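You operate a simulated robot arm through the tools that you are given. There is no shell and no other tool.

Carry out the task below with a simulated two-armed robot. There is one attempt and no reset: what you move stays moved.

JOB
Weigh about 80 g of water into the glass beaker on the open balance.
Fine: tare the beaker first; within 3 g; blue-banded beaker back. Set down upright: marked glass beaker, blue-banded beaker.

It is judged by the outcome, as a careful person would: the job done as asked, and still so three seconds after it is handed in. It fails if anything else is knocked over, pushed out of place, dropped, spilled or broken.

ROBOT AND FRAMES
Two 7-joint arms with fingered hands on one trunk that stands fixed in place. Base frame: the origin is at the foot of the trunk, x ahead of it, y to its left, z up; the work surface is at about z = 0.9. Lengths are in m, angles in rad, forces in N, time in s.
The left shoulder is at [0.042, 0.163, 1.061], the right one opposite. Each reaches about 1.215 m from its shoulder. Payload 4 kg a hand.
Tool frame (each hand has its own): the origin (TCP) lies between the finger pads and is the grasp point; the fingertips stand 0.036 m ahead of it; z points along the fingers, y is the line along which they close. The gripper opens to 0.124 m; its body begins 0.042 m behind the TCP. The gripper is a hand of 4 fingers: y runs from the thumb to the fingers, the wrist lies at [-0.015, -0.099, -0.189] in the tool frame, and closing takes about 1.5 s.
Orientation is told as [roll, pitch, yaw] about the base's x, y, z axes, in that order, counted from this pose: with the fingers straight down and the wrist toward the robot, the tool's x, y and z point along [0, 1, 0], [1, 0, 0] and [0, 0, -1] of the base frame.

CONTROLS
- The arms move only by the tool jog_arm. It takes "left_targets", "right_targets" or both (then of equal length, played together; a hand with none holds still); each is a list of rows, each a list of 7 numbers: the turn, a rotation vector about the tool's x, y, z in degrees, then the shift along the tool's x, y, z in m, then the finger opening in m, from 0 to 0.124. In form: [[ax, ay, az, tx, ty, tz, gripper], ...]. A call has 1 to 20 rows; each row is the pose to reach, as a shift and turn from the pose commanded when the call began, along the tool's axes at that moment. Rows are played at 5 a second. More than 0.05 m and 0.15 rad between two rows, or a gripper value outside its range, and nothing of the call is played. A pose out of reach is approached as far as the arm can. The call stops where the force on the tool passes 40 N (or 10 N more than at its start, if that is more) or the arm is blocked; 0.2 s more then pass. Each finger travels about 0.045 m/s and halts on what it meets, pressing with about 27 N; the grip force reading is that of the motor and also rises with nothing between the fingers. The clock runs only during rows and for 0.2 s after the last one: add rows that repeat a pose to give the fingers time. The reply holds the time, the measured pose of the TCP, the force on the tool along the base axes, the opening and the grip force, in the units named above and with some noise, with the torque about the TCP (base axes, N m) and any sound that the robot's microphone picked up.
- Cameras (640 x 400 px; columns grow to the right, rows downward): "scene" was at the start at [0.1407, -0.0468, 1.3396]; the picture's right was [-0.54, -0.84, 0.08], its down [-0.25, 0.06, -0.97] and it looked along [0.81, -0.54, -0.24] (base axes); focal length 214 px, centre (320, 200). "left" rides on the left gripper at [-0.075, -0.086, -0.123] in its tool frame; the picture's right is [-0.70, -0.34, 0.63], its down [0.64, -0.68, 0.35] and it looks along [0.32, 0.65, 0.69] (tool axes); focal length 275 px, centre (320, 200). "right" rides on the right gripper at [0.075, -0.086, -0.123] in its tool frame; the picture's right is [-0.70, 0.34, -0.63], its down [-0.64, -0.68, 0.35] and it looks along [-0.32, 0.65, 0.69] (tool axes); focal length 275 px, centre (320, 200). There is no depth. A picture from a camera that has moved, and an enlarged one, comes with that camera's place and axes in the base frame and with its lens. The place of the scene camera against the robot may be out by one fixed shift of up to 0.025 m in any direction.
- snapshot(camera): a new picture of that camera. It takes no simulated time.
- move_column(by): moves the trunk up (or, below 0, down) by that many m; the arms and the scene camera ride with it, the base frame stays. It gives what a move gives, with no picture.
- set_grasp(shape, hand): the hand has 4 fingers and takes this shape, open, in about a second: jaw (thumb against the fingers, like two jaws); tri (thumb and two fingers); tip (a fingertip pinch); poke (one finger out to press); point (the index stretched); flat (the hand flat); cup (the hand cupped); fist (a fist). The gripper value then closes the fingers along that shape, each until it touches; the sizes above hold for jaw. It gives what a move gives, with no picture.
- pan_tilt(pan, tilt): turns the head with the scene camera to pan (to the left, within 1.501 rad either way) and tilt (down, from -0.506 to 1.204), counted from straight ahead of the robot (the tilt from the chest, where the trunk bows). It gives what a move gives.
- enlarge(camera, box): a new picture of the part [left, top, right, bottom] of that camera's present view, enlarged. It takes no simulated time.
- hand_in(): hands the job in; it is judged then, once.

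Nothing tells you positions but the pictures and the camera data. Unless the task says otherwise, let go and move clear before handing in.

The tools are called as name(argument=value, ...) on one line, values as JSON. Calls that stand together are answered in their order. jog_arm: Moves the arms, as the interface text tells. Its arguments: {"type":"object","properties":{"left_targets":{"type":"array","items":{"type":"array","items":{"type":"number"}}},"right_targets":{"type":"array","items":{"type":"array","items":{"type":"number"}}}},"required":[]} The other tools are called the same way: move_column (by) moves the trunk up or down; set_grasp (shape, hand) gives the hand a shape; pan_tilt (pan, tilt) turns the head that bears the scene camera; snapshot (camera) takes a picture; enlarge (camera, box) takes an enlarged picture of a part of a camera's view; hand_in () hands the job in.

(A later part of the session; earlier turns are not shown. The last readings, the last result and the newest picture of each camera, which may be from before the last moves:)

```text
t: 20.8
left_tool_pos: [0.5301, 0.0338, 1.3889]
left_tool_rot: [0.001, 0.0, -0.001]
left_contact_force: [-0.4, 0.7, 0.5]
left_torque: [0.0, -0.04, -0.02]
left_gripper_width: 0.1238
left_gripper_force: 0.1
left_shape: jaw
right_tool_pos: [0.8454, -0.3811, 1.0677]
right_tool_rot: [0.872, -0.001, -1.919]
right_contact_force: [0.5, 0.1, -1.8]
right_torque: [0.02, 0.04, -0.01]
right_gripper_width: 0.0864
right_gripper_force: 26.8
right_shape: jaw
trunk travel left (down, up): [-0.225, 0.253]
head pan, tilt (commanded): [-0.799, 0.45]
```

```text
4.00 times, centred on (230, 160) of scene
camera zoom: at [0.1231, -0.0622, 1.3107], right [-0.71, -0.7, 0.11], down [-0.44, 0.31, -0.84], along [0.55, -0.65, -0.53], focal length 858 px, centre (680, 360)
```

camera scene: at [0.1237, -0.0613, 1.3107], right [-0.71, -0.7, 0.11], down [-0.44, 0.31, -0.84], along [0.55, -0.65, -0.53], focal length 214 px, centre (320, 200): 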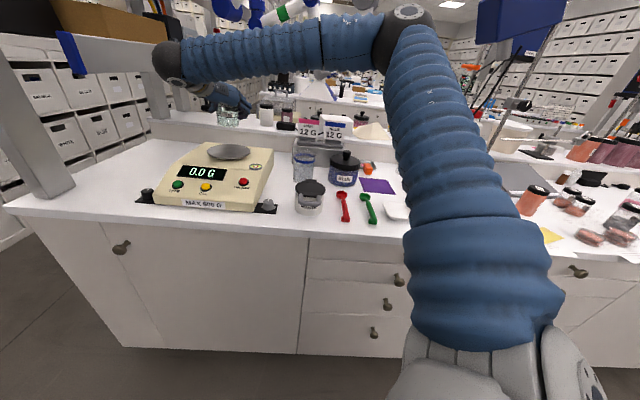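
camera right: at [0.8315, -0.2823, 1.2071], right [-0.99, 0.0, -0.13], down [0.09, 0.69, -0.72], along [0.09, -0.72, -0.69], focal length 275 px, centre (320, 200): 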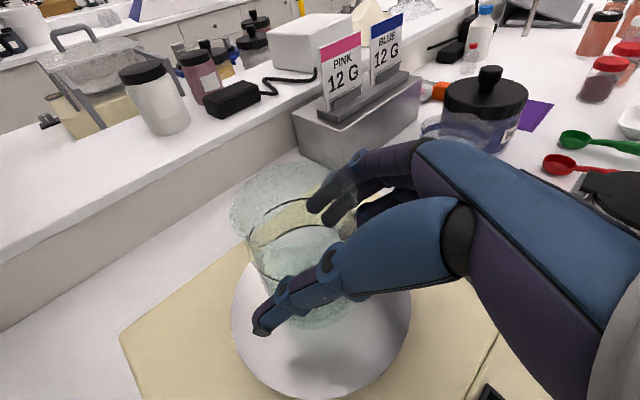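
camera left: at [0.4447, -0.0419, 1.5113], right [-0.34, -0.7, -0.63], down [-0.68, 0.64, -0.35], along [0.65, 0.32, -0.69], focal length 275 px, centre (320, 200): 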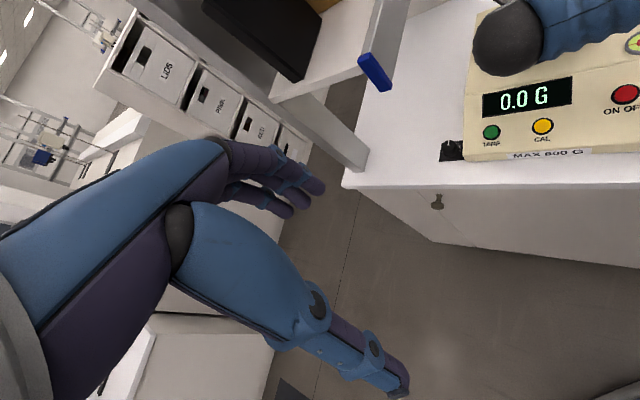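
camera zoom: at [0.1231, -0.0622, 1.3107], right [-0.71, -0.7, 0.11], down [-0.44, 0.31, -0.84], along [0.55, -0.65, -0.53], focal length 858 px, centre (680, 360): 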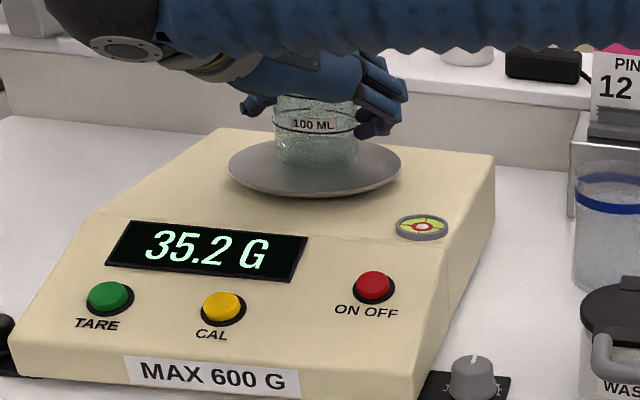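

The base is just touching (display 35.2 g, most of the weight still in the hand). I'll settle 1 mm lower and open the fingers slowly.

jog_arm(right_targets=[[0, 0, 0, -0.0008, 0, 0.0006, 0.05], [0, 0, 0, -0.0008, 0, 0.0006, 0.07], [0, 0, 0, -0.0008, 0, 0.0006, 0.084], [0, 0, 0, -0.0008, 0, 0.0006, 0.089], [0, 0, 0, -0.0008, 0, 0.0006, 0.094], [0, 0, 0, -0.0008, 0, 0.0006, 0.1], [0, 0, 0, -0.0008, 0, 0.0006, 0.108], [0, 0, 0, -0.0008, 0, 0.0006, 0.116], [0, 0, 0, -0.0008, 0, 0.0006, 0.124], [0, 0, 0, -0.0008, 0, 0.0006, 0.124], [0, 0, 0, -0.0008, 0, 0.0006, 0.124]])

enlarge(camera="scene", box=[150, 110, 310, 210])

snapshot(camera="right")

```text
t: 23.2
left_tool_pos: [0.5299, 0.0346, 1.3882]
left_tool_rot: [0.0, 0.0, -0.001]
left_contact_force: [0.1, -0.6, -0.9]
left_torque: [0.0, 0.0, -0.04]
left_gripper_width: 0.1236
left_gripper_force: 0.1
left_shape: jaw
right_tool_pos: [0.8469, -0.3803, 1.0668]
right_tool_rot: [0.872, 0.001, -1.92]
right_contact_force: [0.6, -0.9, 0.6]
right_torque: [-0.02, 0.0, -0.02]
right_gripper_width: 0.1235
right_gripper_force: 0.0
right_shape: jaw
trunk travel left (down, up): [-0.225, 0.253]
head pan, tilt (commanded): [-0.799, 0.45]
```

```text
4.00 times, centred on (230, 160) of scene
camera zoom: at [0.123, -0.0622, 1.3108], right [-0.71, -0.7, 0.11], down [-0.44, 0.31, -0.84], along [0.55, -0.65, -0.53], focal length 858 px, centre (680, 360)
```

zoom: 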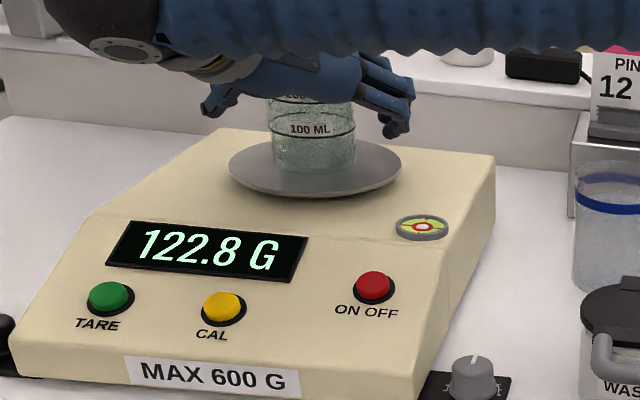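

```text
taken
camera right: at [0.8316, -0.2829, 1.2029], right [-0.99, 0.0, -0.13], down [0.09, 0.69, -0.72], along [0.09, -0.72, -0.69], focal length 275 px, centre (320, 200)
```

right: 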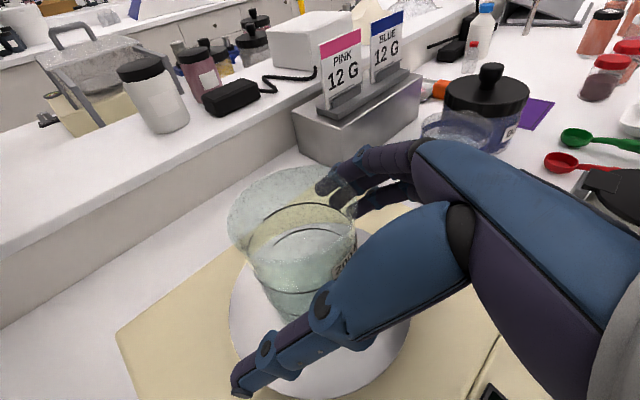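

The beaker stands free and upright on the pan, reading 122.8 g. I'll back the right hand out along the finger direction and confirm the beaker stays put.

jog_arm(right_targets=[[0, 0, 0, 0, 0, -0.015, 0.124], [0, 0, 0, 0, 0, -0.03, 0.124], [0, 0, 0, 0, 0, -0.05, 0.124], [0, 0, 0, 0, 0, -0.07, 0.124], [0, 0, 0, 0, 0, -0.09, 0.124], [0, 0, 0, 0, 0, -0.11, 0.124], [0, 0, 0, 0, 0, -0.13, 0.124]])

snapshot(camera="right")

enlarge(camera="scene", box=[150, 60, 390, 210])

set_grasp(shape="poke", hand="left")

```text
t: 24.8
left_tool_pos: [0.529, 0.035, 1.3892]
left_tool_rot: [-0.002, 0.002, 0.001]
left_contact_force: [-0.8, -0.4, -0.2]
left_torque: [0.0, -0.02, 0.0]
left_gripper_width: 0.1236
left_gripper_force: 0.0
left_shape: jaw
right_tool_pos: [0.7623, -0.3579, 1.1601]
right_tool_rot: [0.869, -0.002, -1.912]
right_contact_force: [0.4, 0.1, 0.5]
right_torque: [0.0, -0.01, 0.03]
right_gripper_width: 0.1238
right_gripper_force: 0.0
right_shape: jaw
right hand out of reach, approached as far as the arm can: row 5, 6, 7
trunk travel left (down, up): [-0.225, 0.253]
head pan, tilt (commanded): [-0.799, 0.45]
```

```text
taken
camera right: at [0.7481, -0.2617, 1.296], right [-0.99, -0.01, -0.12], down [0.08, 0.69, -0.72], along [0.09, -0.72, -0.69], focal length 275 px, centre (320, 200)
```

right: 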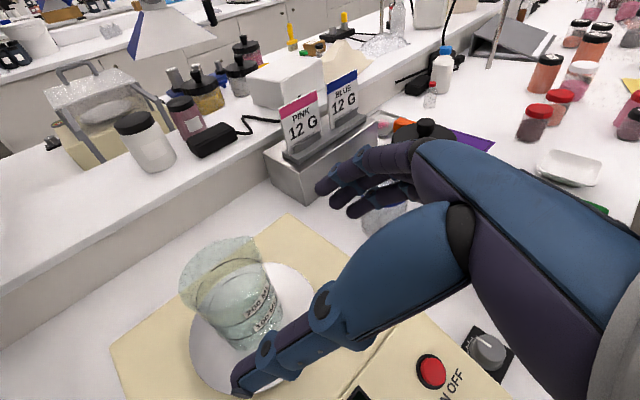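

```text
2.67 times, centred on (270, 135) of scene
camera zoom: at [0.1223, -0.0619, 1.311], right [-0.71, -0.7, 0.11], down [-0.44, 0.31, -0.84], along [0.55, -0.65, -0.53], focal length 572 px, centre (453, 373)
```

zoom: 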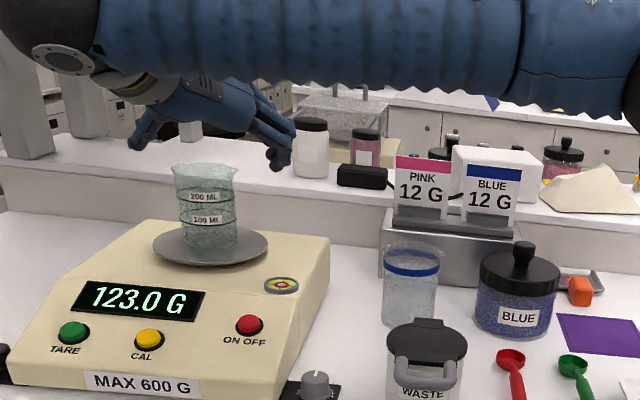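

```text
t: 25.7
left_tool_pos: [0.5302, 0.0357, 1.3889]
left_tool_rot: [0.0, 0.0, -0.001]
left_contact_force: [-0.4, 0.2, 1.2]
left_torque: [-0.01, 0.0, 0.0]
left_gripper_width: 0.0
left_gripper_force: 0.0
left_shape: poke
right_tool_pos: [0.7636, -0.3587, 1.1586]
right_tool_rot: [0.869, -0.002, -1.91]
right_contact_force: [-0.3, -0.4, -0.2]
right_torque: [-0.01, 0.02, 0.0]
right_gripper_width: 0.1234
right_gripper_force: 0.1
right_shape: jaw
trunk travel left (down, up): [-0.225, 0.253]
head pan, tilt (commanded): [-0.799, 0.45]
```

The marked beaker stands upright at 123.0 g with the hand clear. I'll move the right hand off to the right, and look at the left hand's poke shape from two cameras to find its fingertip for the TARE button.

jog_arm(right_targets=[[-1.15, 0, 0.96, -0.0012, 0.0234, -0.0092, 0.124], [-2.3, 0, 1.93, -0.0023, 0.0467, -0.0184, 0.124], [-3.45, 0, 2.89, -0.0035, 0.0701, -0.0275, 0.124], [-4.6, 0, 3.86, -0.0046, 0.0935, -0.0367, 0.124], [-5.75, 0, 4.82, -0.0058, 0.1169, -0.0459, 0.124], [-6.89, 0, 5.78, -0.007, 0.1402, -0.0551, 0.124], [-8.04, 0, 6.75, -0.0081, 0.1636, -0.0643, 0.124], [-9.19, 0, 7.71, -0.0093, 0.187, -0.0734, 0.124], [-10.34, 0, 8.68, -0.0104, 0.2103, -0.0826, 0.124], [-11.49, 0, 9.64, -0.0116, 0.2337, -0.0918, 0.124]])

snapshot(camera="left")

pan_tilt(pan=-0.4, tilt=0.2)

snapshot(camera="scene")

snapshot(camera="right")

```text
t: 27.9
left_tool_pos: [0.5293, 0.0336, 1.3893]
left_tool_rot: [-0.001, 0.001, -0.002]
left_contact_force: [-0.2, -0.4, -0.8]
left_torque: [0.03, -0.02, 0.03]
left_gripper_width: 0.0
left_gripper_force: 0.0
left_shape: poke
right_tool_pos: [0.6119, -0.5532, 1.2108]
right_tool_rot: [0.872, -0.003, -2.176]
right_contact_force: [-0.5, 0.1, -0.1]
right_torque: [0.03, 0.03, 0.02]
right_gripper_width: 0.1237
right_gripper_force: 0.2
right_shape: jaw
right hand out of reach, approached as far as the arm can: row 1, 2, 3, 4, 5, 6, 7, 8, 9, 10
trunk travel left (down, up): [-0.225, 0.253]
head pan, tilt (commanded): [-0.799, 0.45]
```

```text
taken
camera left: at [0.444, -0.0422, 1.5115], right [-0.34, -0.7, -0.63], down [-0.68, 0.64, -0.35], along [0.65, 0.32, -0.69], focal length 275 px, centre (320, 200)
```

left: 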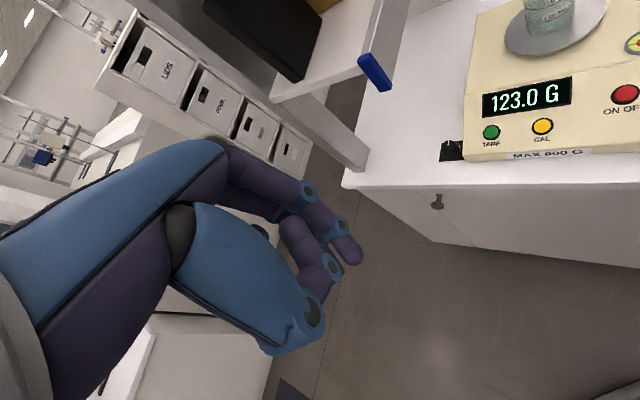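

```text
t: 28.8
left_tool_pos: [0.5309, 0.034, 1.389]
left_tool_rot: [0.0, 0.0, 0.0]
left_contact_force: [-0.4, 0.0, 0.5]
left_torque: [0.0, -0.02, -0.06]
left_gripper_width: 0.0001
left_gripper_force: 0.1
left_shape: poke
right_tool_pos: [0.6129, -0.5534, 1.2105]
right_tool_rot: [0.868, -0.001, -2.178]
right_contact_force: [0.0, 0.3, -0.1]
right_torque: [0.02, 0.03, -0.03]
right_gripper_width: 0.1238
right_gripper_force: 0.1
right_shape: jaw
trunk travel left (down, up): [-0.225, 0.253]
head pan, tilt (commanded): [-0.4, 0.201]
```

```text
taken
camera scene: at [0.1478, -0.0328, 1.3304], right [-0.39, -0.92, 0.06], down [-0.33, 0.08, -0.94], along [0.86, -0.38, -0.34], focal length 214 px, centre (320, 200)
```

scene: 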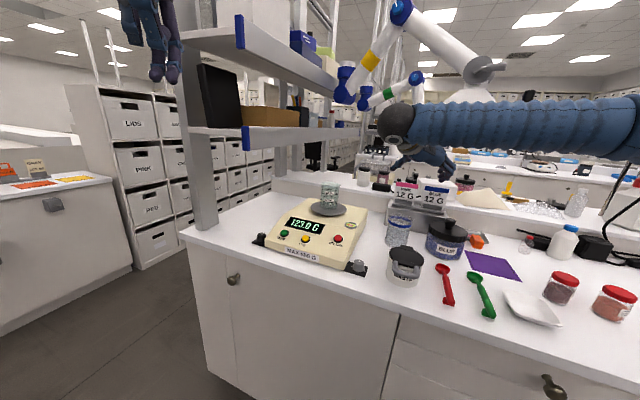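

```text
taken
camera right: at [0.6235, -0.4571, 1.3466], right [-0.96, 0.25, -0.12], down [0.26, 0.65, -0.72], along [-0.1, -0.72, -0.69], focal length 275 px, centre (320, 200)
```

right: 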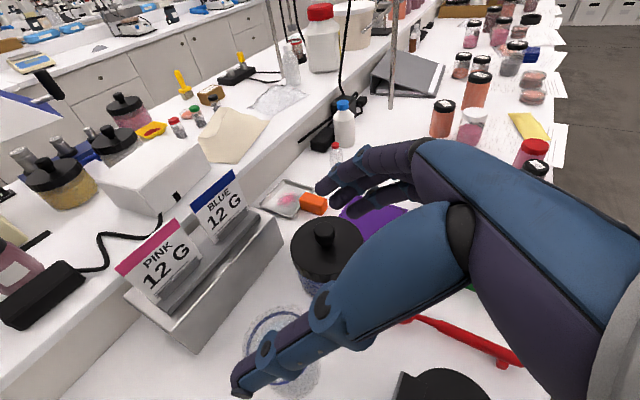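

The right hand is parked clear over the blue-banded beaker area. Now I'll look closely at the left hand's poke finger.

enlarge(camera="left", box=[180, 120, 400, 360])

pan_tilt(pan=-0.1, tilt=0.05)

snapshot(camera="scene")

enlarge(camera="scene", box=[160, 0, 400, 160])

```text
1.67 times, centred on (290, 240) of left
camera zoom: at [0.4448, -0.0423, 1.5111], right [-0.34, -0.7, -0.63], down [-0.68, 0.64, -0.35], along [0.65, 0.32, -0.69], focal length 459 px, centre (370, 133)
```

zoom: 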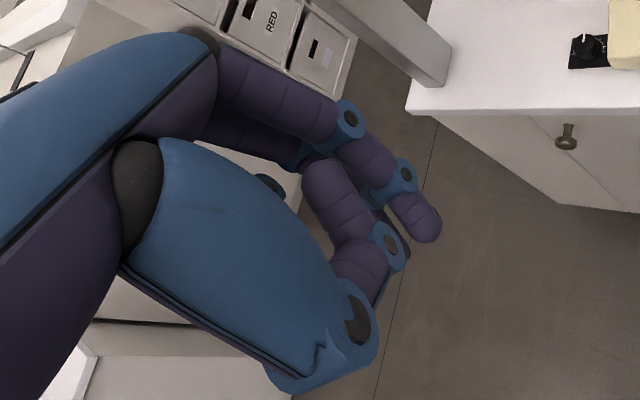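

```text
t: 29.6
left_tool_pos: [0.5318, 0.0345, 1.3884]
left_tool_rot: [0.003, 0.0, -0.001]
left_contact_force: [0.5, -0.1, 0.4]
left_torque: [-0.01, -0.04, 0.02]
left_gripper_width: 0.0
left_gripper_force: 0.0
left_shape: poke
right_tool_pos: [0.6107, -0.5541, 1.2104]
right_tool_rot: [0.868, -0.002, -2.176]
right_contact_force: [0.0, -0.1, 0.3]
right_torque: [0.02, -0.02, -0.02]
right_gripper_width: 0.1236
right_gripper_force: 0.1
right_shape: jaw
trunk travel left (down, up): [-0.225, 0.253]
head pan, tilt (commanded): [-0.099, 0.051]
```

```text
taken
camera scene: at [0.1549, -0.0055, 1.3433], right [-0.1, -0.99, 0.02], down [-0.2, 0.01, -0.98], along [0.97, -0.1, -0.2], focal length 214 px, centre (320, 200)
```

scene: 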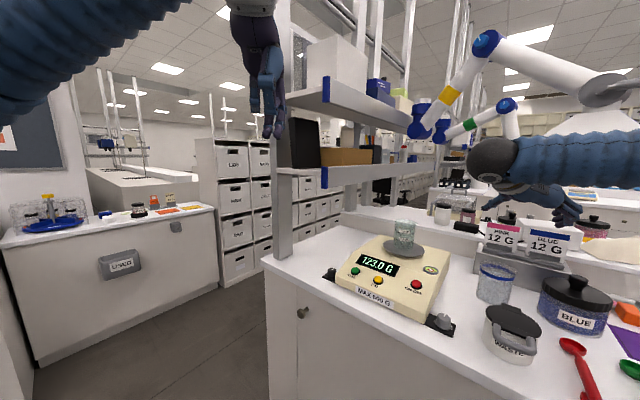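

```text
2.50 times, centred on (280, 80) of scene
camera zoom: at [0.1549, -0.0055, 1.3433], right [-0.1, -0.99, 0.02], down [-0.2, 0.01, -0.98], along [0.97, -0.1, -0.2], focal length 536 px, centre (420, 500)
```

zoom: 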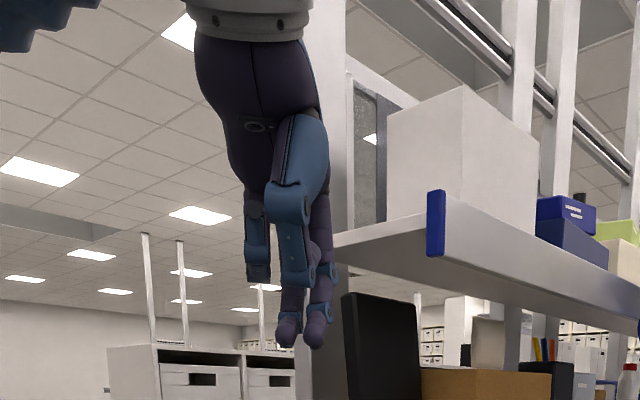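

enlarge(camera="scene", box=[235, 60, 315, 150])

enlarge(camera="left", box=[280, 170, 380, 280])

enlarge(camera="scene", box=[320, 210, 460, 330])

```text
4.44 times, centred on (275, 105) of scene
camera zoom: at [0.1549, -0.0055, 1.3433], right [-0.1, -0.99, 0.02], down [-0.2, 0.01, -0.98], along [0.97, -0.1, -0.2], focal length 953 px, centre (520, 622)
```

zoom: 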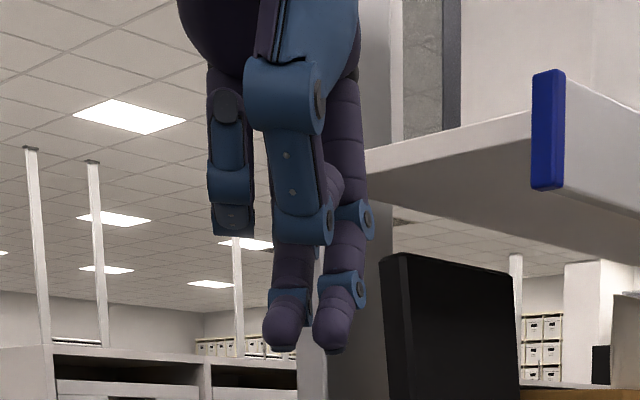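

```text
3.64 times, centred on (330, 225) of left
camera zoom: at [0.445, -0.0422, 1.511], right [-0.34, -0.7, -0.63], down [-0.68, 0.64, -0.35], along [0.65, 0.32, -0.69], focal length 1001 px, centre (284, 109)
```

zoom: 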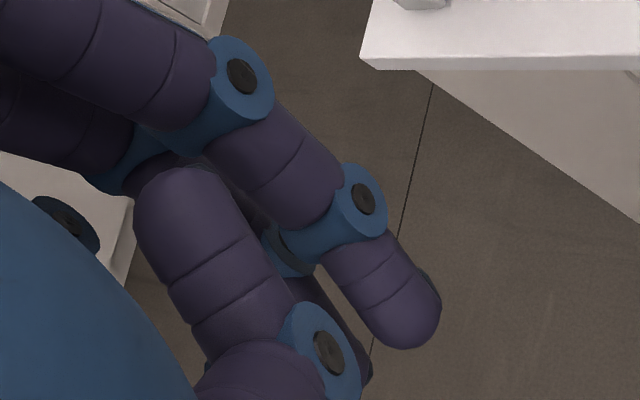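

```text
3.33 times, centred on (390, 270) of scene
camera zoom: at [0.1549, -0.0055, 1.3433], right [-0.1, -0.99, 0.02], down [-0.2, 0.01, -0.98], along [0.97, -0.1, -0.2], focal length 715 px, centre (87, -33)
```

zoom: 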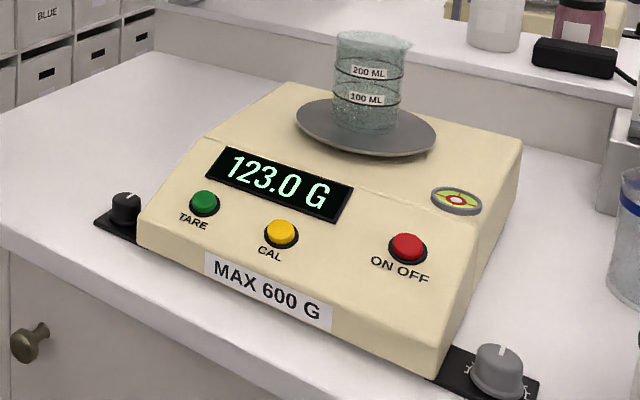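

The poke finger's tip sits almost on the TCP axis, about 4 cm ahead. TARE triangulates to about (0.783, -0.192, 0.955). I'll bring the left hand down over it, leaving roughly 5 cm of air.

jog_arm(left_targets=[[0, 0, 0, -0.0186, 0.0207, 0.0286, 0], [0, 0, 0, -0.0373, 0.0413, 0.0572, 0], [0, 0, 0, -0.0559, 0.062, 0.0859, 0], [0, 0, 0, -0.0745, 0.0827, 0.1145, 0], [0, 0, 0, -0.0931, 0.1033, 0.1431, 0], [0, 0, 0, -0.1118, 0.124, 0.1717, 0], [0, 0, 0, -0.1304, 0.1447, 0.2003, 0], [0, 0, 0, -0.149, 0.1653, 0.2289, 0], [0, 0, 0, -0.1676, 0.186, 0.2576, 0], [0, 0, 0, -0.1863, 0.2067, 0.2862, 0], [0, 0, 0, -0.2049, 0.2273, 0.3148, 0], [0, 0, 0, -0.2235, 0.248, 0.3434, 0], [0, 0, 0, -0.2235, 0.248, 0.3434, 0]])

snapshot(camera="scene")

enlarge(camera="scene", box=[320, 190, 460, 310])

snapshot(camera="left")

```text
t: 32.4
left_tool_pos: [0.7778, -0.1905, 1.044]
left_tool_rot: [0.001, 0.001, 0.0]
left_contact_force: [-0.8, -0.2, 0.2]
left_torque: [0.0, 0.0, -0.05]
left_gripper_width: 0.0001
left_gripper_force: 0.0
left_shape: poke
right_tool_pos: [0.6118, -0.5543, 1.2107]
right_tool_rot: [0.87, -0.002, -2.176]
right_contact_force: [-0.1, 0.0, 0.1]
right_torque: [-0.01, 0.02, 0.01]
right_gripper_width: 0.1237
right_gripper_force: 0.1
right_shape: jaw
trunk travel left (down, up): [-0.225, 0.253]
head pan, tilt (commanded): [-0.099, 0.051]
```

```text
taken
camera scene: at [0.1543, -0.005, 1.3436], right [-0.1, -1.0, 0.02], down [-0.2, 0.0, -0.98], along [0.97, -0.1, -0.2], focal length 214 px, centre (320, 200)
```

scene: 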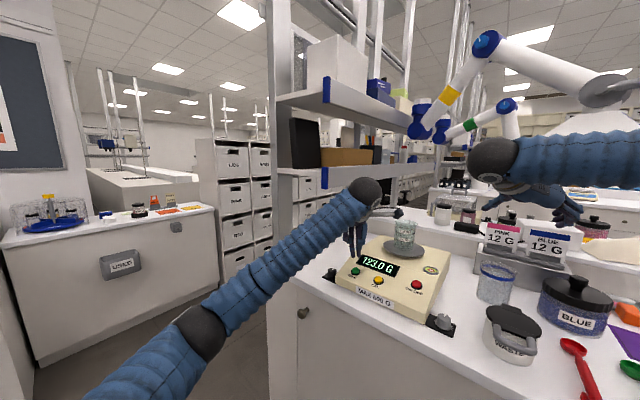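

```text
3.33 times, centred on (390, 250) of scene
camera zoom: at [0.1543, -0.005, 1.3436], right [-0.1, -1.0, 0.02], down [-0.2, 0.0, -0.98], along [0.97, -0.1, -0.2], focal length 715 px, centre (87, 33)
```

zoom: 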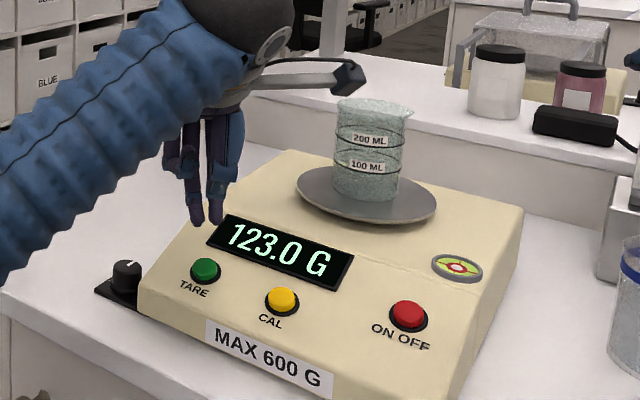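

```text
taken
camera left: at [0.6915, -0.2674, 1.1671], right [-0.34, -0.7, -0.63], down [-0.68, 0.64, -0.35], along [0.65, 0.32, -0.69], focal length 275 px, centre (320, 200)
```

left: 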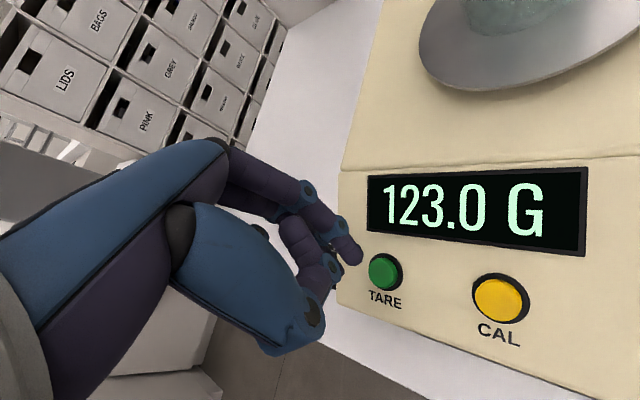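

The fingertip hangs directly above the green TARE button. I'll descend 4 cm, then go in fine steps while watching the force.

jog_arm(left_targets=[[0, 0, 0, 0, 0, 0.012, 0], [0, 0, 0, 0, 0, 0.024, 0], [0, 0, 0, 0, 0, 0.034, 0], [0, 0, 0, 0, 0, 0.038, 0], [0, 0, 0, 0, 0, 0.038, 0]])

enlarge(camera="left", box=[280, 150, 600, 350])

enlarge(camera="scene", box=[330, 220, 430, 300])

```text
t: 33.6
left_tool_pos: [0.7789, -0.1899, 1.007]
left_tool_rot: [-0.001, -0.001, 0.0]
left_contact_force: [-0.1, -0.3, -1.0]
left_torque: [0.0, -0.02, 0.0]
left_gripper_width: 0.0
left_gripper_force: 0.0
left_shape: poke
right_tool_pos: [0.6117, -0.5544, 1.2107]
right_tool_rot: [0.871, -0.003, -2.176]
right_contact_force: [0.1, 0.0, 0.6]
right_torque: [0.0, 0.0, -0.02]
right_gripper_width: 0.1238
right_gripper_force: 0.1
right_shape: jaw
trunk travel left (down, up): [-0.225, 0.253]
head pan, tilt (commanded): [-0.099, 0.051]
```

```text
2.00 times, centred on (440, 250) of left
camera zoom: at [0.6931, -0.2663, 1.1295], right [-0.34, -0.7, -0.63], down [-0.68, 0.64, -0.35], along [0.65, 0.32, -0.69], focal length 551 px, centre (80, 100)
```

zoom: 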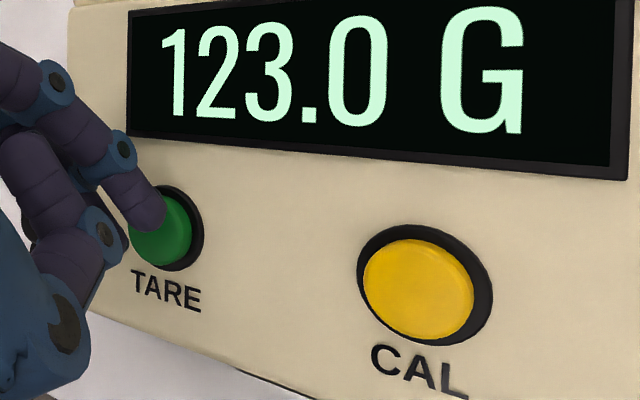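

```text
5.00 times, centred on (380, 260) of scene
camera zoom: at [0.155, -0.0055, 1.3434], right [-0.1, -1.0, 0.01], down [-0.2, 0.01, -0.98], along [0.97, -0.1, -0.2], focal length 1072 px, centre (20, -100)
```

zoom: 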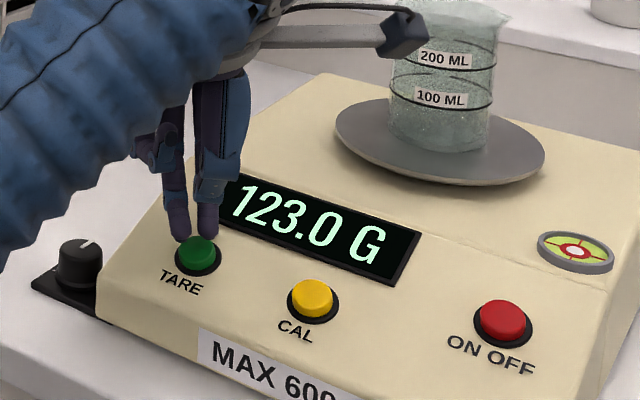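

The tip is just above the button. Now small downward steps.

jog_arm(left_targets=[[0, 0, 0, 0, 0, 0.003, 0], [0, 0, 0, 0, 0, 0.006, 0], [0, 0, 0, 0, 0, 0.006, 0]])

enlarge(camera="left", box=[280, 150, 600, 350])

```text
t: 34.4
left_tool_pos: [0.7779, -0.1905, 1.0004]
left_tool_rot: [0.0, 0.0, -0.001]
left_contact_force: [0.0, 0.4, 0.8]
left_torque: [0.03, 0.01, -0.01]
left_gripper_width: 0.0
left_gripper_force: 0.1
left_shape: poke
right_tool_pos: [0.6133, -0.5547, 1.2108]
right_tool_rot: [0.868, -0.002, -2.178]
right_contact_force: [-0.3, 0.1, 0.8]
right_torque: [-0.03, 0.01, 0.03]
right_gripper_width: 0.1241
right_gripper_force: 0.0
right_shape: jaw
trunk travel left (down, up): [-0.225, 0.253]
head pan, tilt (commanded): [-0.099, 0.051]
```

```text
2.00 times, centred on (440, 250) of left
camera zoom: at [0.6925, -0.2663, 1.1238], right [-0.34, -0.7, -0.63], down [-0.68, 0.64, -0.35], along [0.65, 0.32, -0.69], focal length 551 px, centre (80, 100)
```

zoom: 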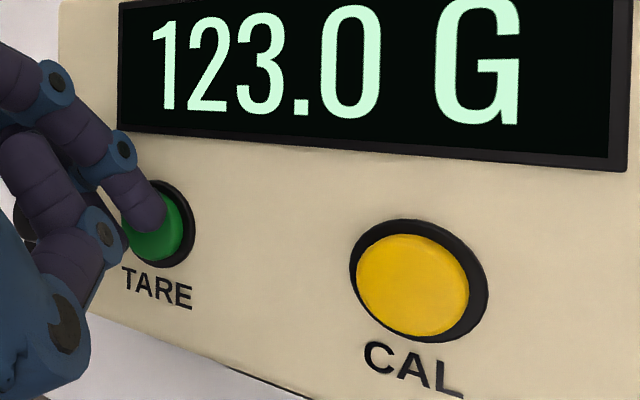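

jog_arm(left_targets=[[0, 0, 0, 0, 0, 0.003, 0], [0, 0, 0, 0, 0, 0.005, 0], [0, 0, 0, 0, 0, 0.005, 0]])

enlarge(camera="left", box=[280, 150, 600, 350])

```text
t: 35.2
left_tool_pos: [0.7789, -0.1908, 0.9981]
left_tool_rot: [0.0, -0.001, 0.001]
left_contact_force: [-0.1, 0.3, 7.9]
left_torque: [-0.09, 0.01, 0.02]
left_gripper_width: 0.0
left_gripper_force: 0.0
left_shape: poke
right_tool_pos: [0.6114, -0.5545, 1.2118]
right_tool_rot: [0.871, -0.001, -2.177]
right_contact_force: [0.1, 0.5, 0.6]
right_torque: [-0.01, 0.01, -0.01]
right_gripper_width: 0.1237
right_gripper_force: 0.1
right_shape: jaw
trunk travel left (down, up): [-0.225, 0.253]
head pan, tilt (commanded): [-0.099, 0.051]
heard: click
```

```text
2.00 times, centred on (440, 250) of left
camera zoom: at [0.6923, -0.2668, 1.1193], right [-0.34, -0.7, -0.63], down [-0.68, 0.64, -0.35], along [0.65, 0.32, -0.69], focal length 551 px, centre (80, 100)
```

zoom: 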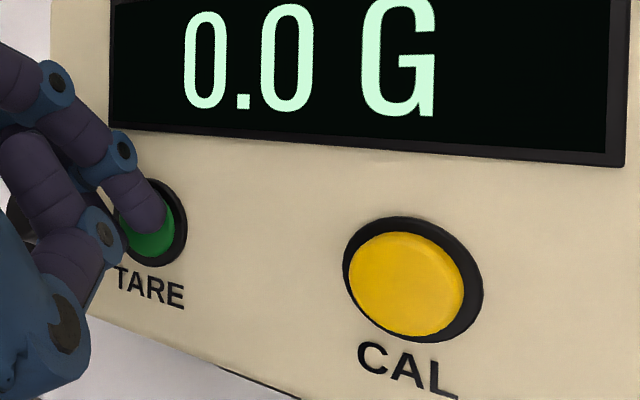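

A click was heard and the display now reads 0.0 G: the beaker is tared. I'll raise the left hand and return it to its viewing place.

jog_arm(left_targets=[[0, 0, 0, 0, 0, -0.015, 0], [0, 0, 0, 0, 0, -0.03, 0], [0, 0, 0, 0, 0, -0.05, 0], [0, 0, 0, 0.0186, -0.0207, -0.0786, 0], [0, 0, 0, 0.0373, -0.0413, -0.1072, 0], [0, 0, 0, 0.0559, -0.062, -0.1359, 0], [0, 0, 0, 0.0745, -0.0827, -0.1645, 0], [0, 0, 0, 0.0931, -0.1033, -0.1931, 0], [0, 0, 0, 0.1118, -0.124, -0.2217, 0], [0, 0, 0, 0.1304, -0.1447, -0.2503, 0], [0, 0, 0, 0.149, -0.1653, -0.2789, 0], [0, 0, 0, 0.1676, -0.186, -0.3076, 0], [0, 0, 0, 0.1863, -0.2067, -0.3362, 0], [0, 0, 0, 0.2049, -0.2273, -0.3648, 0], [0, 0, 0, 0.2235, -0.248, -0.3934, 0]])

snapshot(camera="left")

pan_tilt(pan=-0.6, tilt=0.4)

snapshot(camera="scene")

snapshot(camera="right")

```text
t: 38.4
left_tool_pos: [0.5298, 0.0349, 1.3907]
left_tool_rot: [0.0, -0.001, -0.002]
left_contact_force: [0.4, -0.1, 0.4]
left_torque: [0.01, -0.03, 0.03]
left_gripper_width: 0.0
left_gripper_force: 0.1
left_shape: poke
right_tool_pos: [0.611, -0.5527, 1.2123]
right_tool_rot: [0.872, -0.001, -2.177]
right_contact_force: [-0.7, -0.2, 0.4]
right_torque: [-0.01, -0.05, 0.04]
right_gripper_width: 0.1238
right_gripper_force: 0.0
right_shape: jaw
trunk travel left (down, up): [-0.225, 0.253]
head pan, tilt (commanded): [-0.099, 0.051]
```

```text
taken
camera left: at [0.4442, -0.0411, 1.5132], right [-0.34, -0.7, -0.63], down [-0.68, 0.64, -0.35], along [0.65, 0.32, -0.69], focal length 275 px, centre (320, 200)
```

left: 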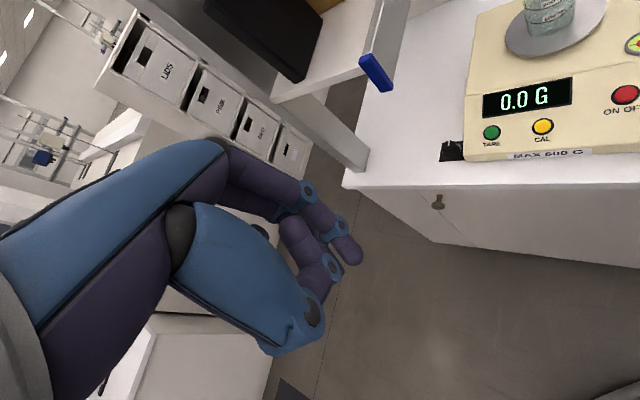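

```text
t: 39.3
left_tool_pos: [0.5319, 0.035, 1.3889]
left_tool_rot: [0.0, 0.0, 0.001]
left_contact_force: [0.0, -0.5, -1.1]
left_torque: [0.0, 0.02, -0.01]
left_gripper_width: 0.0
left_gripper_force: 0.1
left_shape: poke
right_tool_pos: [0.6133, -0.5538, 1.2117]
right_tool_rot: [0.869, -0.002, -2.177]
right_contact_force: [-0.5, -0.2, -0.5]
right_torque: [0.01, -0.01, -0.01]
right_gripper_width: 0.1236
right_gripper_force: 0.1
right_shape: jaw
trunk travel left (down, up): [-0.225, 0.253]
head pan, tilt (commanded): [-0.6, 0.4]
```

```text
taken
camera scene: at [0.1357, -0.0485, 1.3136], right [-0.56, -0.83, 0.09], down [-0.46, 0.22, -0.86], along [0.69, -0.52, -0.5], focal length 214 px, centre (320, 200)
```

scene: 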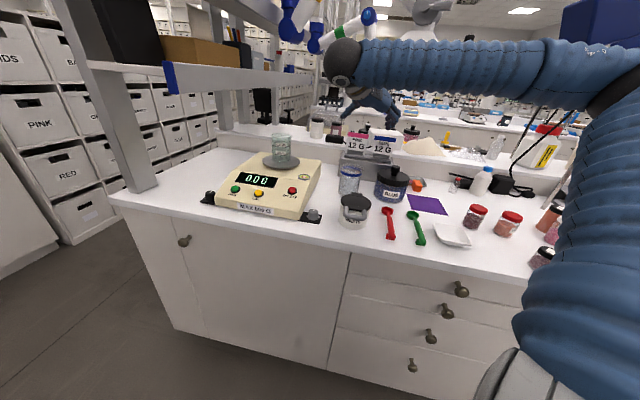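

```text
taken
camera right: at [0.6233, -0.457, 1.3467], right [-0.96, 0.25, -0.12], down [0.26, 0.65, -0.72], along [-0.1, -0.72, -0.69], focal length 275 px, centre (320, 200)
```

right: 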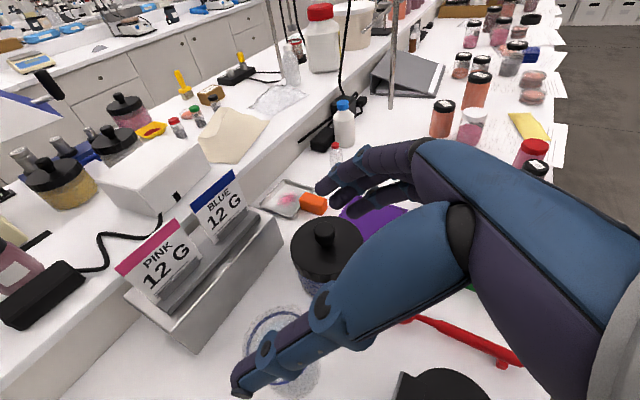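

Display reads 0.0 G with the beaker tared. Next I'll locate the blue-banded beaker precisely from the wrist and scene cameras.

enlarge(camera="right", box=[180, 270, 380, 400])

enlarge(camera="scene", box=[310, 120, 430, 240])

```text
3.08 times, centred on (280, 335) of right
camera zoom: at [0.6233, -0.457, 1.3467], right [-0.96, 0.25, -0.12], down [0.26, 0.65, -0.72], along [-0.1, -0.72, -0.69], focal length 847 px, centre (443, -215)
```

zoom: 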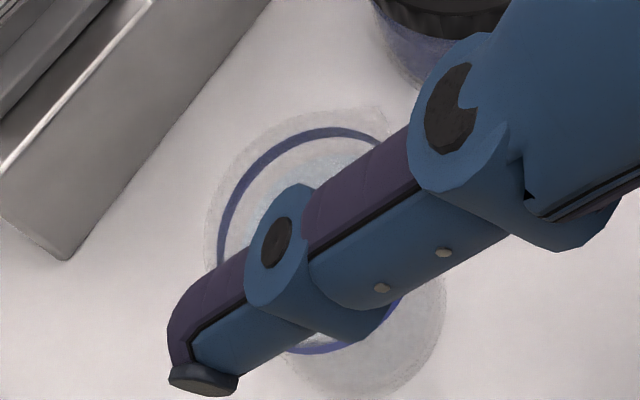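

```text
3.33 times, centred on (370, 180) of scene
camera zoom: at [0.1357, -0.0485, 1.3136], right [-0.56, -0.83, 0.09], down [-0.46, 0.22, -0.86], along [0.69, -0.52, -0.5], focal length 715 px, centre (153, 267)
```

zoom: 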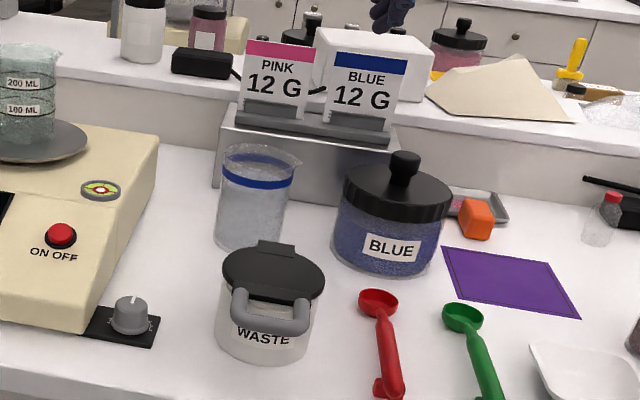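

enlarge(camera="scene", box=[335, 155, 375, 200])

enlarge(camera="scene", box=[250, 120, 310, 180])

```text
8.89 times, centred on (355, 178) of scene
camera zoom: at [0.1357, -0.0485, 1.3136], right [-0.56, -0.83, 0.09], down [-0.46, 0.22, -0.86], along [0.69, -0.52, -0.5], focal length 1906 px, centre (9, 400)
```

zoom: 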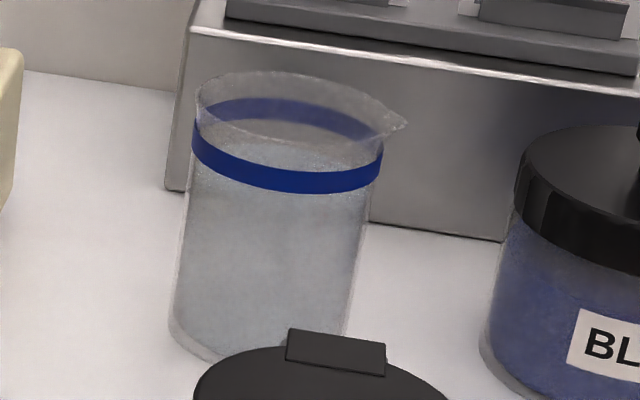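

```text
6.67 times, centred on (280, 150) of scene
camera zoom: at [0.1357, -0.0485, 1.3136], right [-0.56, -0.83, 0.09], down [-0.46, 0.22, -0.86], along [0.69, -0.52, -0.5], focal length 1430 px, centre (587, 533)
```

zoom: 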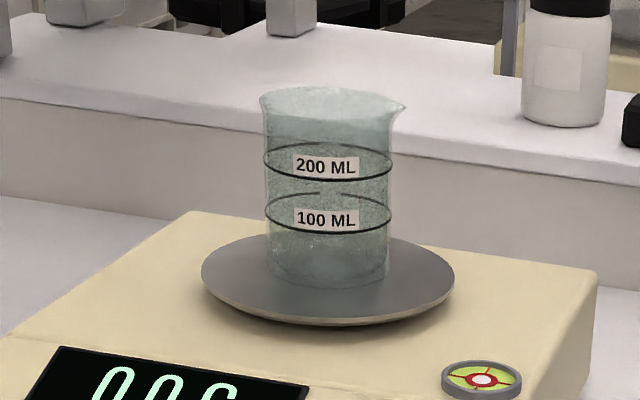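

The blue-banded beaker is at about (0.689, -0.602), rim near z=1.0, and looks fairly full, so it must be carried level. Before grasping it I'll rehearse the pouring pose with the empty hand, well above the marked beaker, to be sure the arm can reach it.

jog_arm(right_targets=[[4.47, 0, -3.75, 0.0089, -0.0174, 0.008, 0.124], [8.94, 0, -7.5, 0.0178, -0.0347, 0.016, 0.124], [13.4, 0, -11.25, 0.0267, -0.0521, 0.024, 0.124], [17.87, 0, -15.0, 0.0356, -0.0694, 0.032, 0.124], [22.34, 0, -18.75, 0.0445, -0.0868, 0.04, 0.124], [26.81, 0, -22.5, 0.0534, -0.1042, 0.048, 0.124], [31.28, 0, -26.25, 0.0623, -0.1215, 0.0561, 0.124], [35.75, 0, -30.0, 0.0712, -0.1389, 0.0641, 0.124], [40.21, 0, -33.75, 0.0801, -0.1562, 0.0721, 0.124], [44.68, 0, -37.5, 0.089, -0.1736, 0.0801, 0.124], [49.15, 0, -41.25, 0.0979, -0.1909, 0.0881, 0.124], [53.62, 0, -45.0, 0.1068, -0.2083, 0.0961, 0.124], [53.62, 0, -45.0, 0.1068, -0.2083, 0.0961, 0.124]])

snapshot(camera="scene")

snapshot(camera="right")

snapshot(camera="left")

```text
t: 42.1
left_tool_pos: [0.5307, 0.0344, 1.3896]
left_tool_rot: [-0.001, 0.002, -0.001]
left_contact_force: [0.0, -0.2, 0.6]
left_torque: [0.01, -0.03, -0.01]
left_gripper_width: 0.0
left_gripper_force: 0.1
left_shape: poke
right_tool_pos: [0.8482, -0.4657, 1.2318]
right_tool_rot: [0.874, 0.002, -0.958]
right_contact_force: [-0.5, -0.6, 0.8]
right_torque: [0.0, -0.05, -0.02]
right_gripper_width: 0.1237
right_gripper_force: 0.1
right_shape: jaw
trunk travel left (down, up): [-0.225, 0.253]
head pan, tilt (commanded): [-0.6, 0.4]
```

```text
taken
camera scene: at [0.1354, -0.0487, 1.3136], right [-0.56, -0.83, 0.09], down [-0.46, 0.22, -0.86], along [0.69, -0.52, -0.5], focal length 214 px, centre (320, 200)
```

scene: 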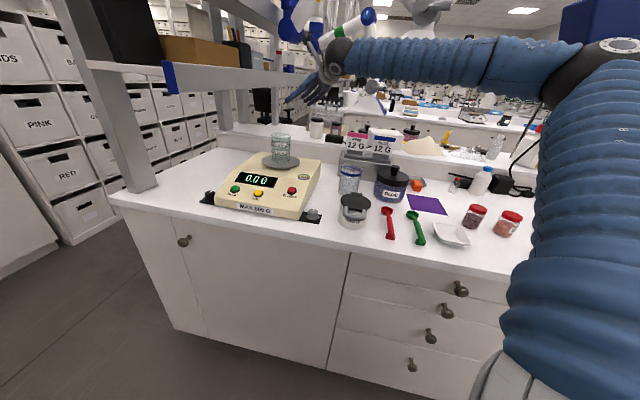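

```text
taken
camera right: at [0.7613, -0.4215, 1.3676], right [-0.57, -0.81, -0.13], down [-0.51, 0.47, -0.72], along [0.64, -0.34, -0.69], focal length 275 px, centre (320, 200)
```

right: 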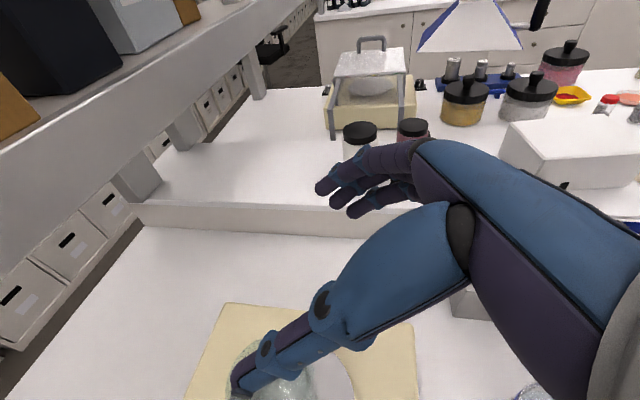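

```text
taken
camera left: at [0.4457, -0.0417, 1.5124], right [-0.34, -0.7, -0.63], down [-0.68, 0.64, -0.35], along [0.65, 0.32, -0.69], focal length 275 px, centre (320, 200)
```

left: 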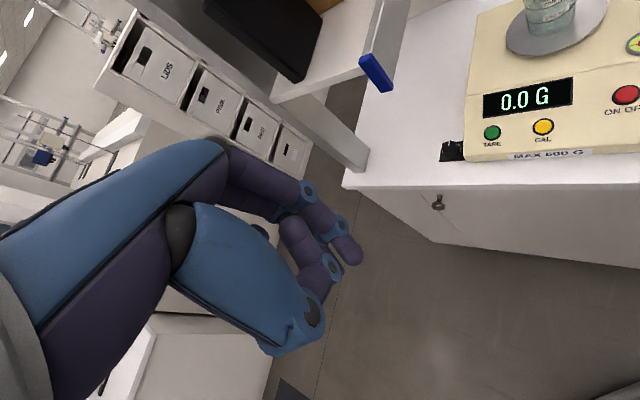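

The upright pour pose is reachable and the left camera still sees the display. Now I'll rehearse the 50° tilt in the air.

jog_arm(right_targets=[[-2.84, -4.43, -3.39, 0, 0, 0, 0.124], [-5.68, -8.85, -6.77, 0, 0, 0, 0.124], [-8.52, -13.28, -10.16, 0, 0, 0, 0.124], [-11.37, -17.7, -13.54, 0, 0, 0, 0.124], [-14.21, -22.13, -16.93, 0, 0, 0, 0.124], [-17.05, -26.55, -20.31, 0, 0, 0, 0.124], [-19.89, -30.98, -23.7, 0, 0, 0, 0.124], [-22.73, -35.4, -27.08, 0, 0, 0, 0.124], [-25.57, -39.83, -30.47, 0, 0, 0, 0.124], [-28.42, -44.25, -33.85, 0, 0, 0, 0.124]])

snapshot(camera="scene")

snapshot(camera="right")

snapshot(camera="left")

```text
t: 44.3
left_tool_pos: [0.532, 0.0344, 1.3888]
left_tool_rot: [-0.002, 0.001, 0.0]
left_contact_force: [0.2, 0.3, -0.5]
left_torque: [0.01, -0.02, -0.02]
left_gripper_width: 0.0001
left_gripper_force: 0.0
left_shape: poke
right_tool_pos: [0.8471, -0.4653, 1.2313]
right_tool_rot: [-0.066, -0.676, -0.605]
right_contact_force: [0.8, 0.1, 0.4]
right_torque: [0.02, 0.01, 0.02]
right_gripper_width: 0.1239
right_gripper_force: 0.1
right_shape: jaw
trunk travel left (down, up): [-0.225, 0.253]
head pan, tilt (commanded): [-0.6, 0.4]
```

```text
taken
camera scene: at [0.1361, -0.0484, 1.3134], right [-0.56, -0.83, 0.09], down [-0.46, 0.22, -0.86], along [0.69, -0.52, -0.5], focal length 214 px, centre (320, 200)
```

scene: 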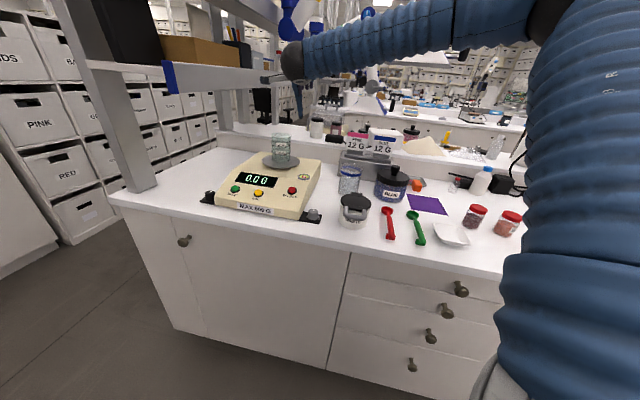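

```text
taken
camera right: at [0.779, -0.3171, 1.2682], right [-0.51, -0.44, 0.74], down [-0.66, -0.35, -0.66], along [0.56, -0.82, -0.11], focal length 275 px, centre (320, 200)
```

right: 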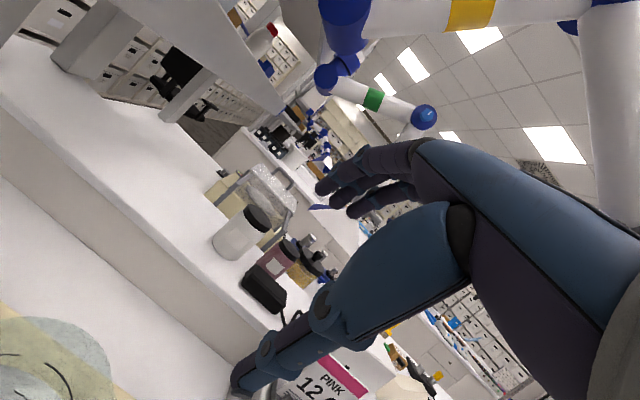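

```text
taken
camera left: at [0.4465, -0.0413, 1.512], right [-0.34, -0.7, -0.63], down [-0.68, 0.64, -0.35], along [0.65, 0.32, -0.69], focal length 275 px, centre (320, 200)
```

left: 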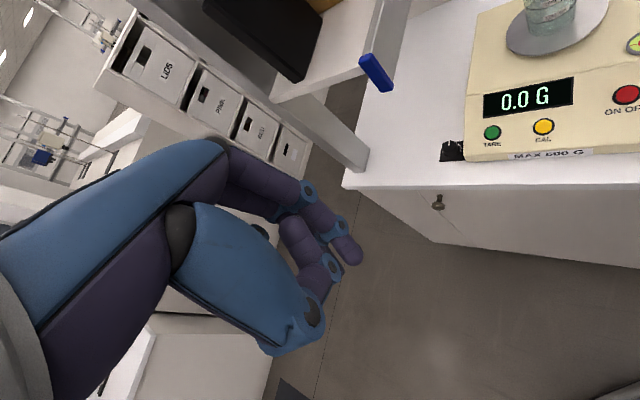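

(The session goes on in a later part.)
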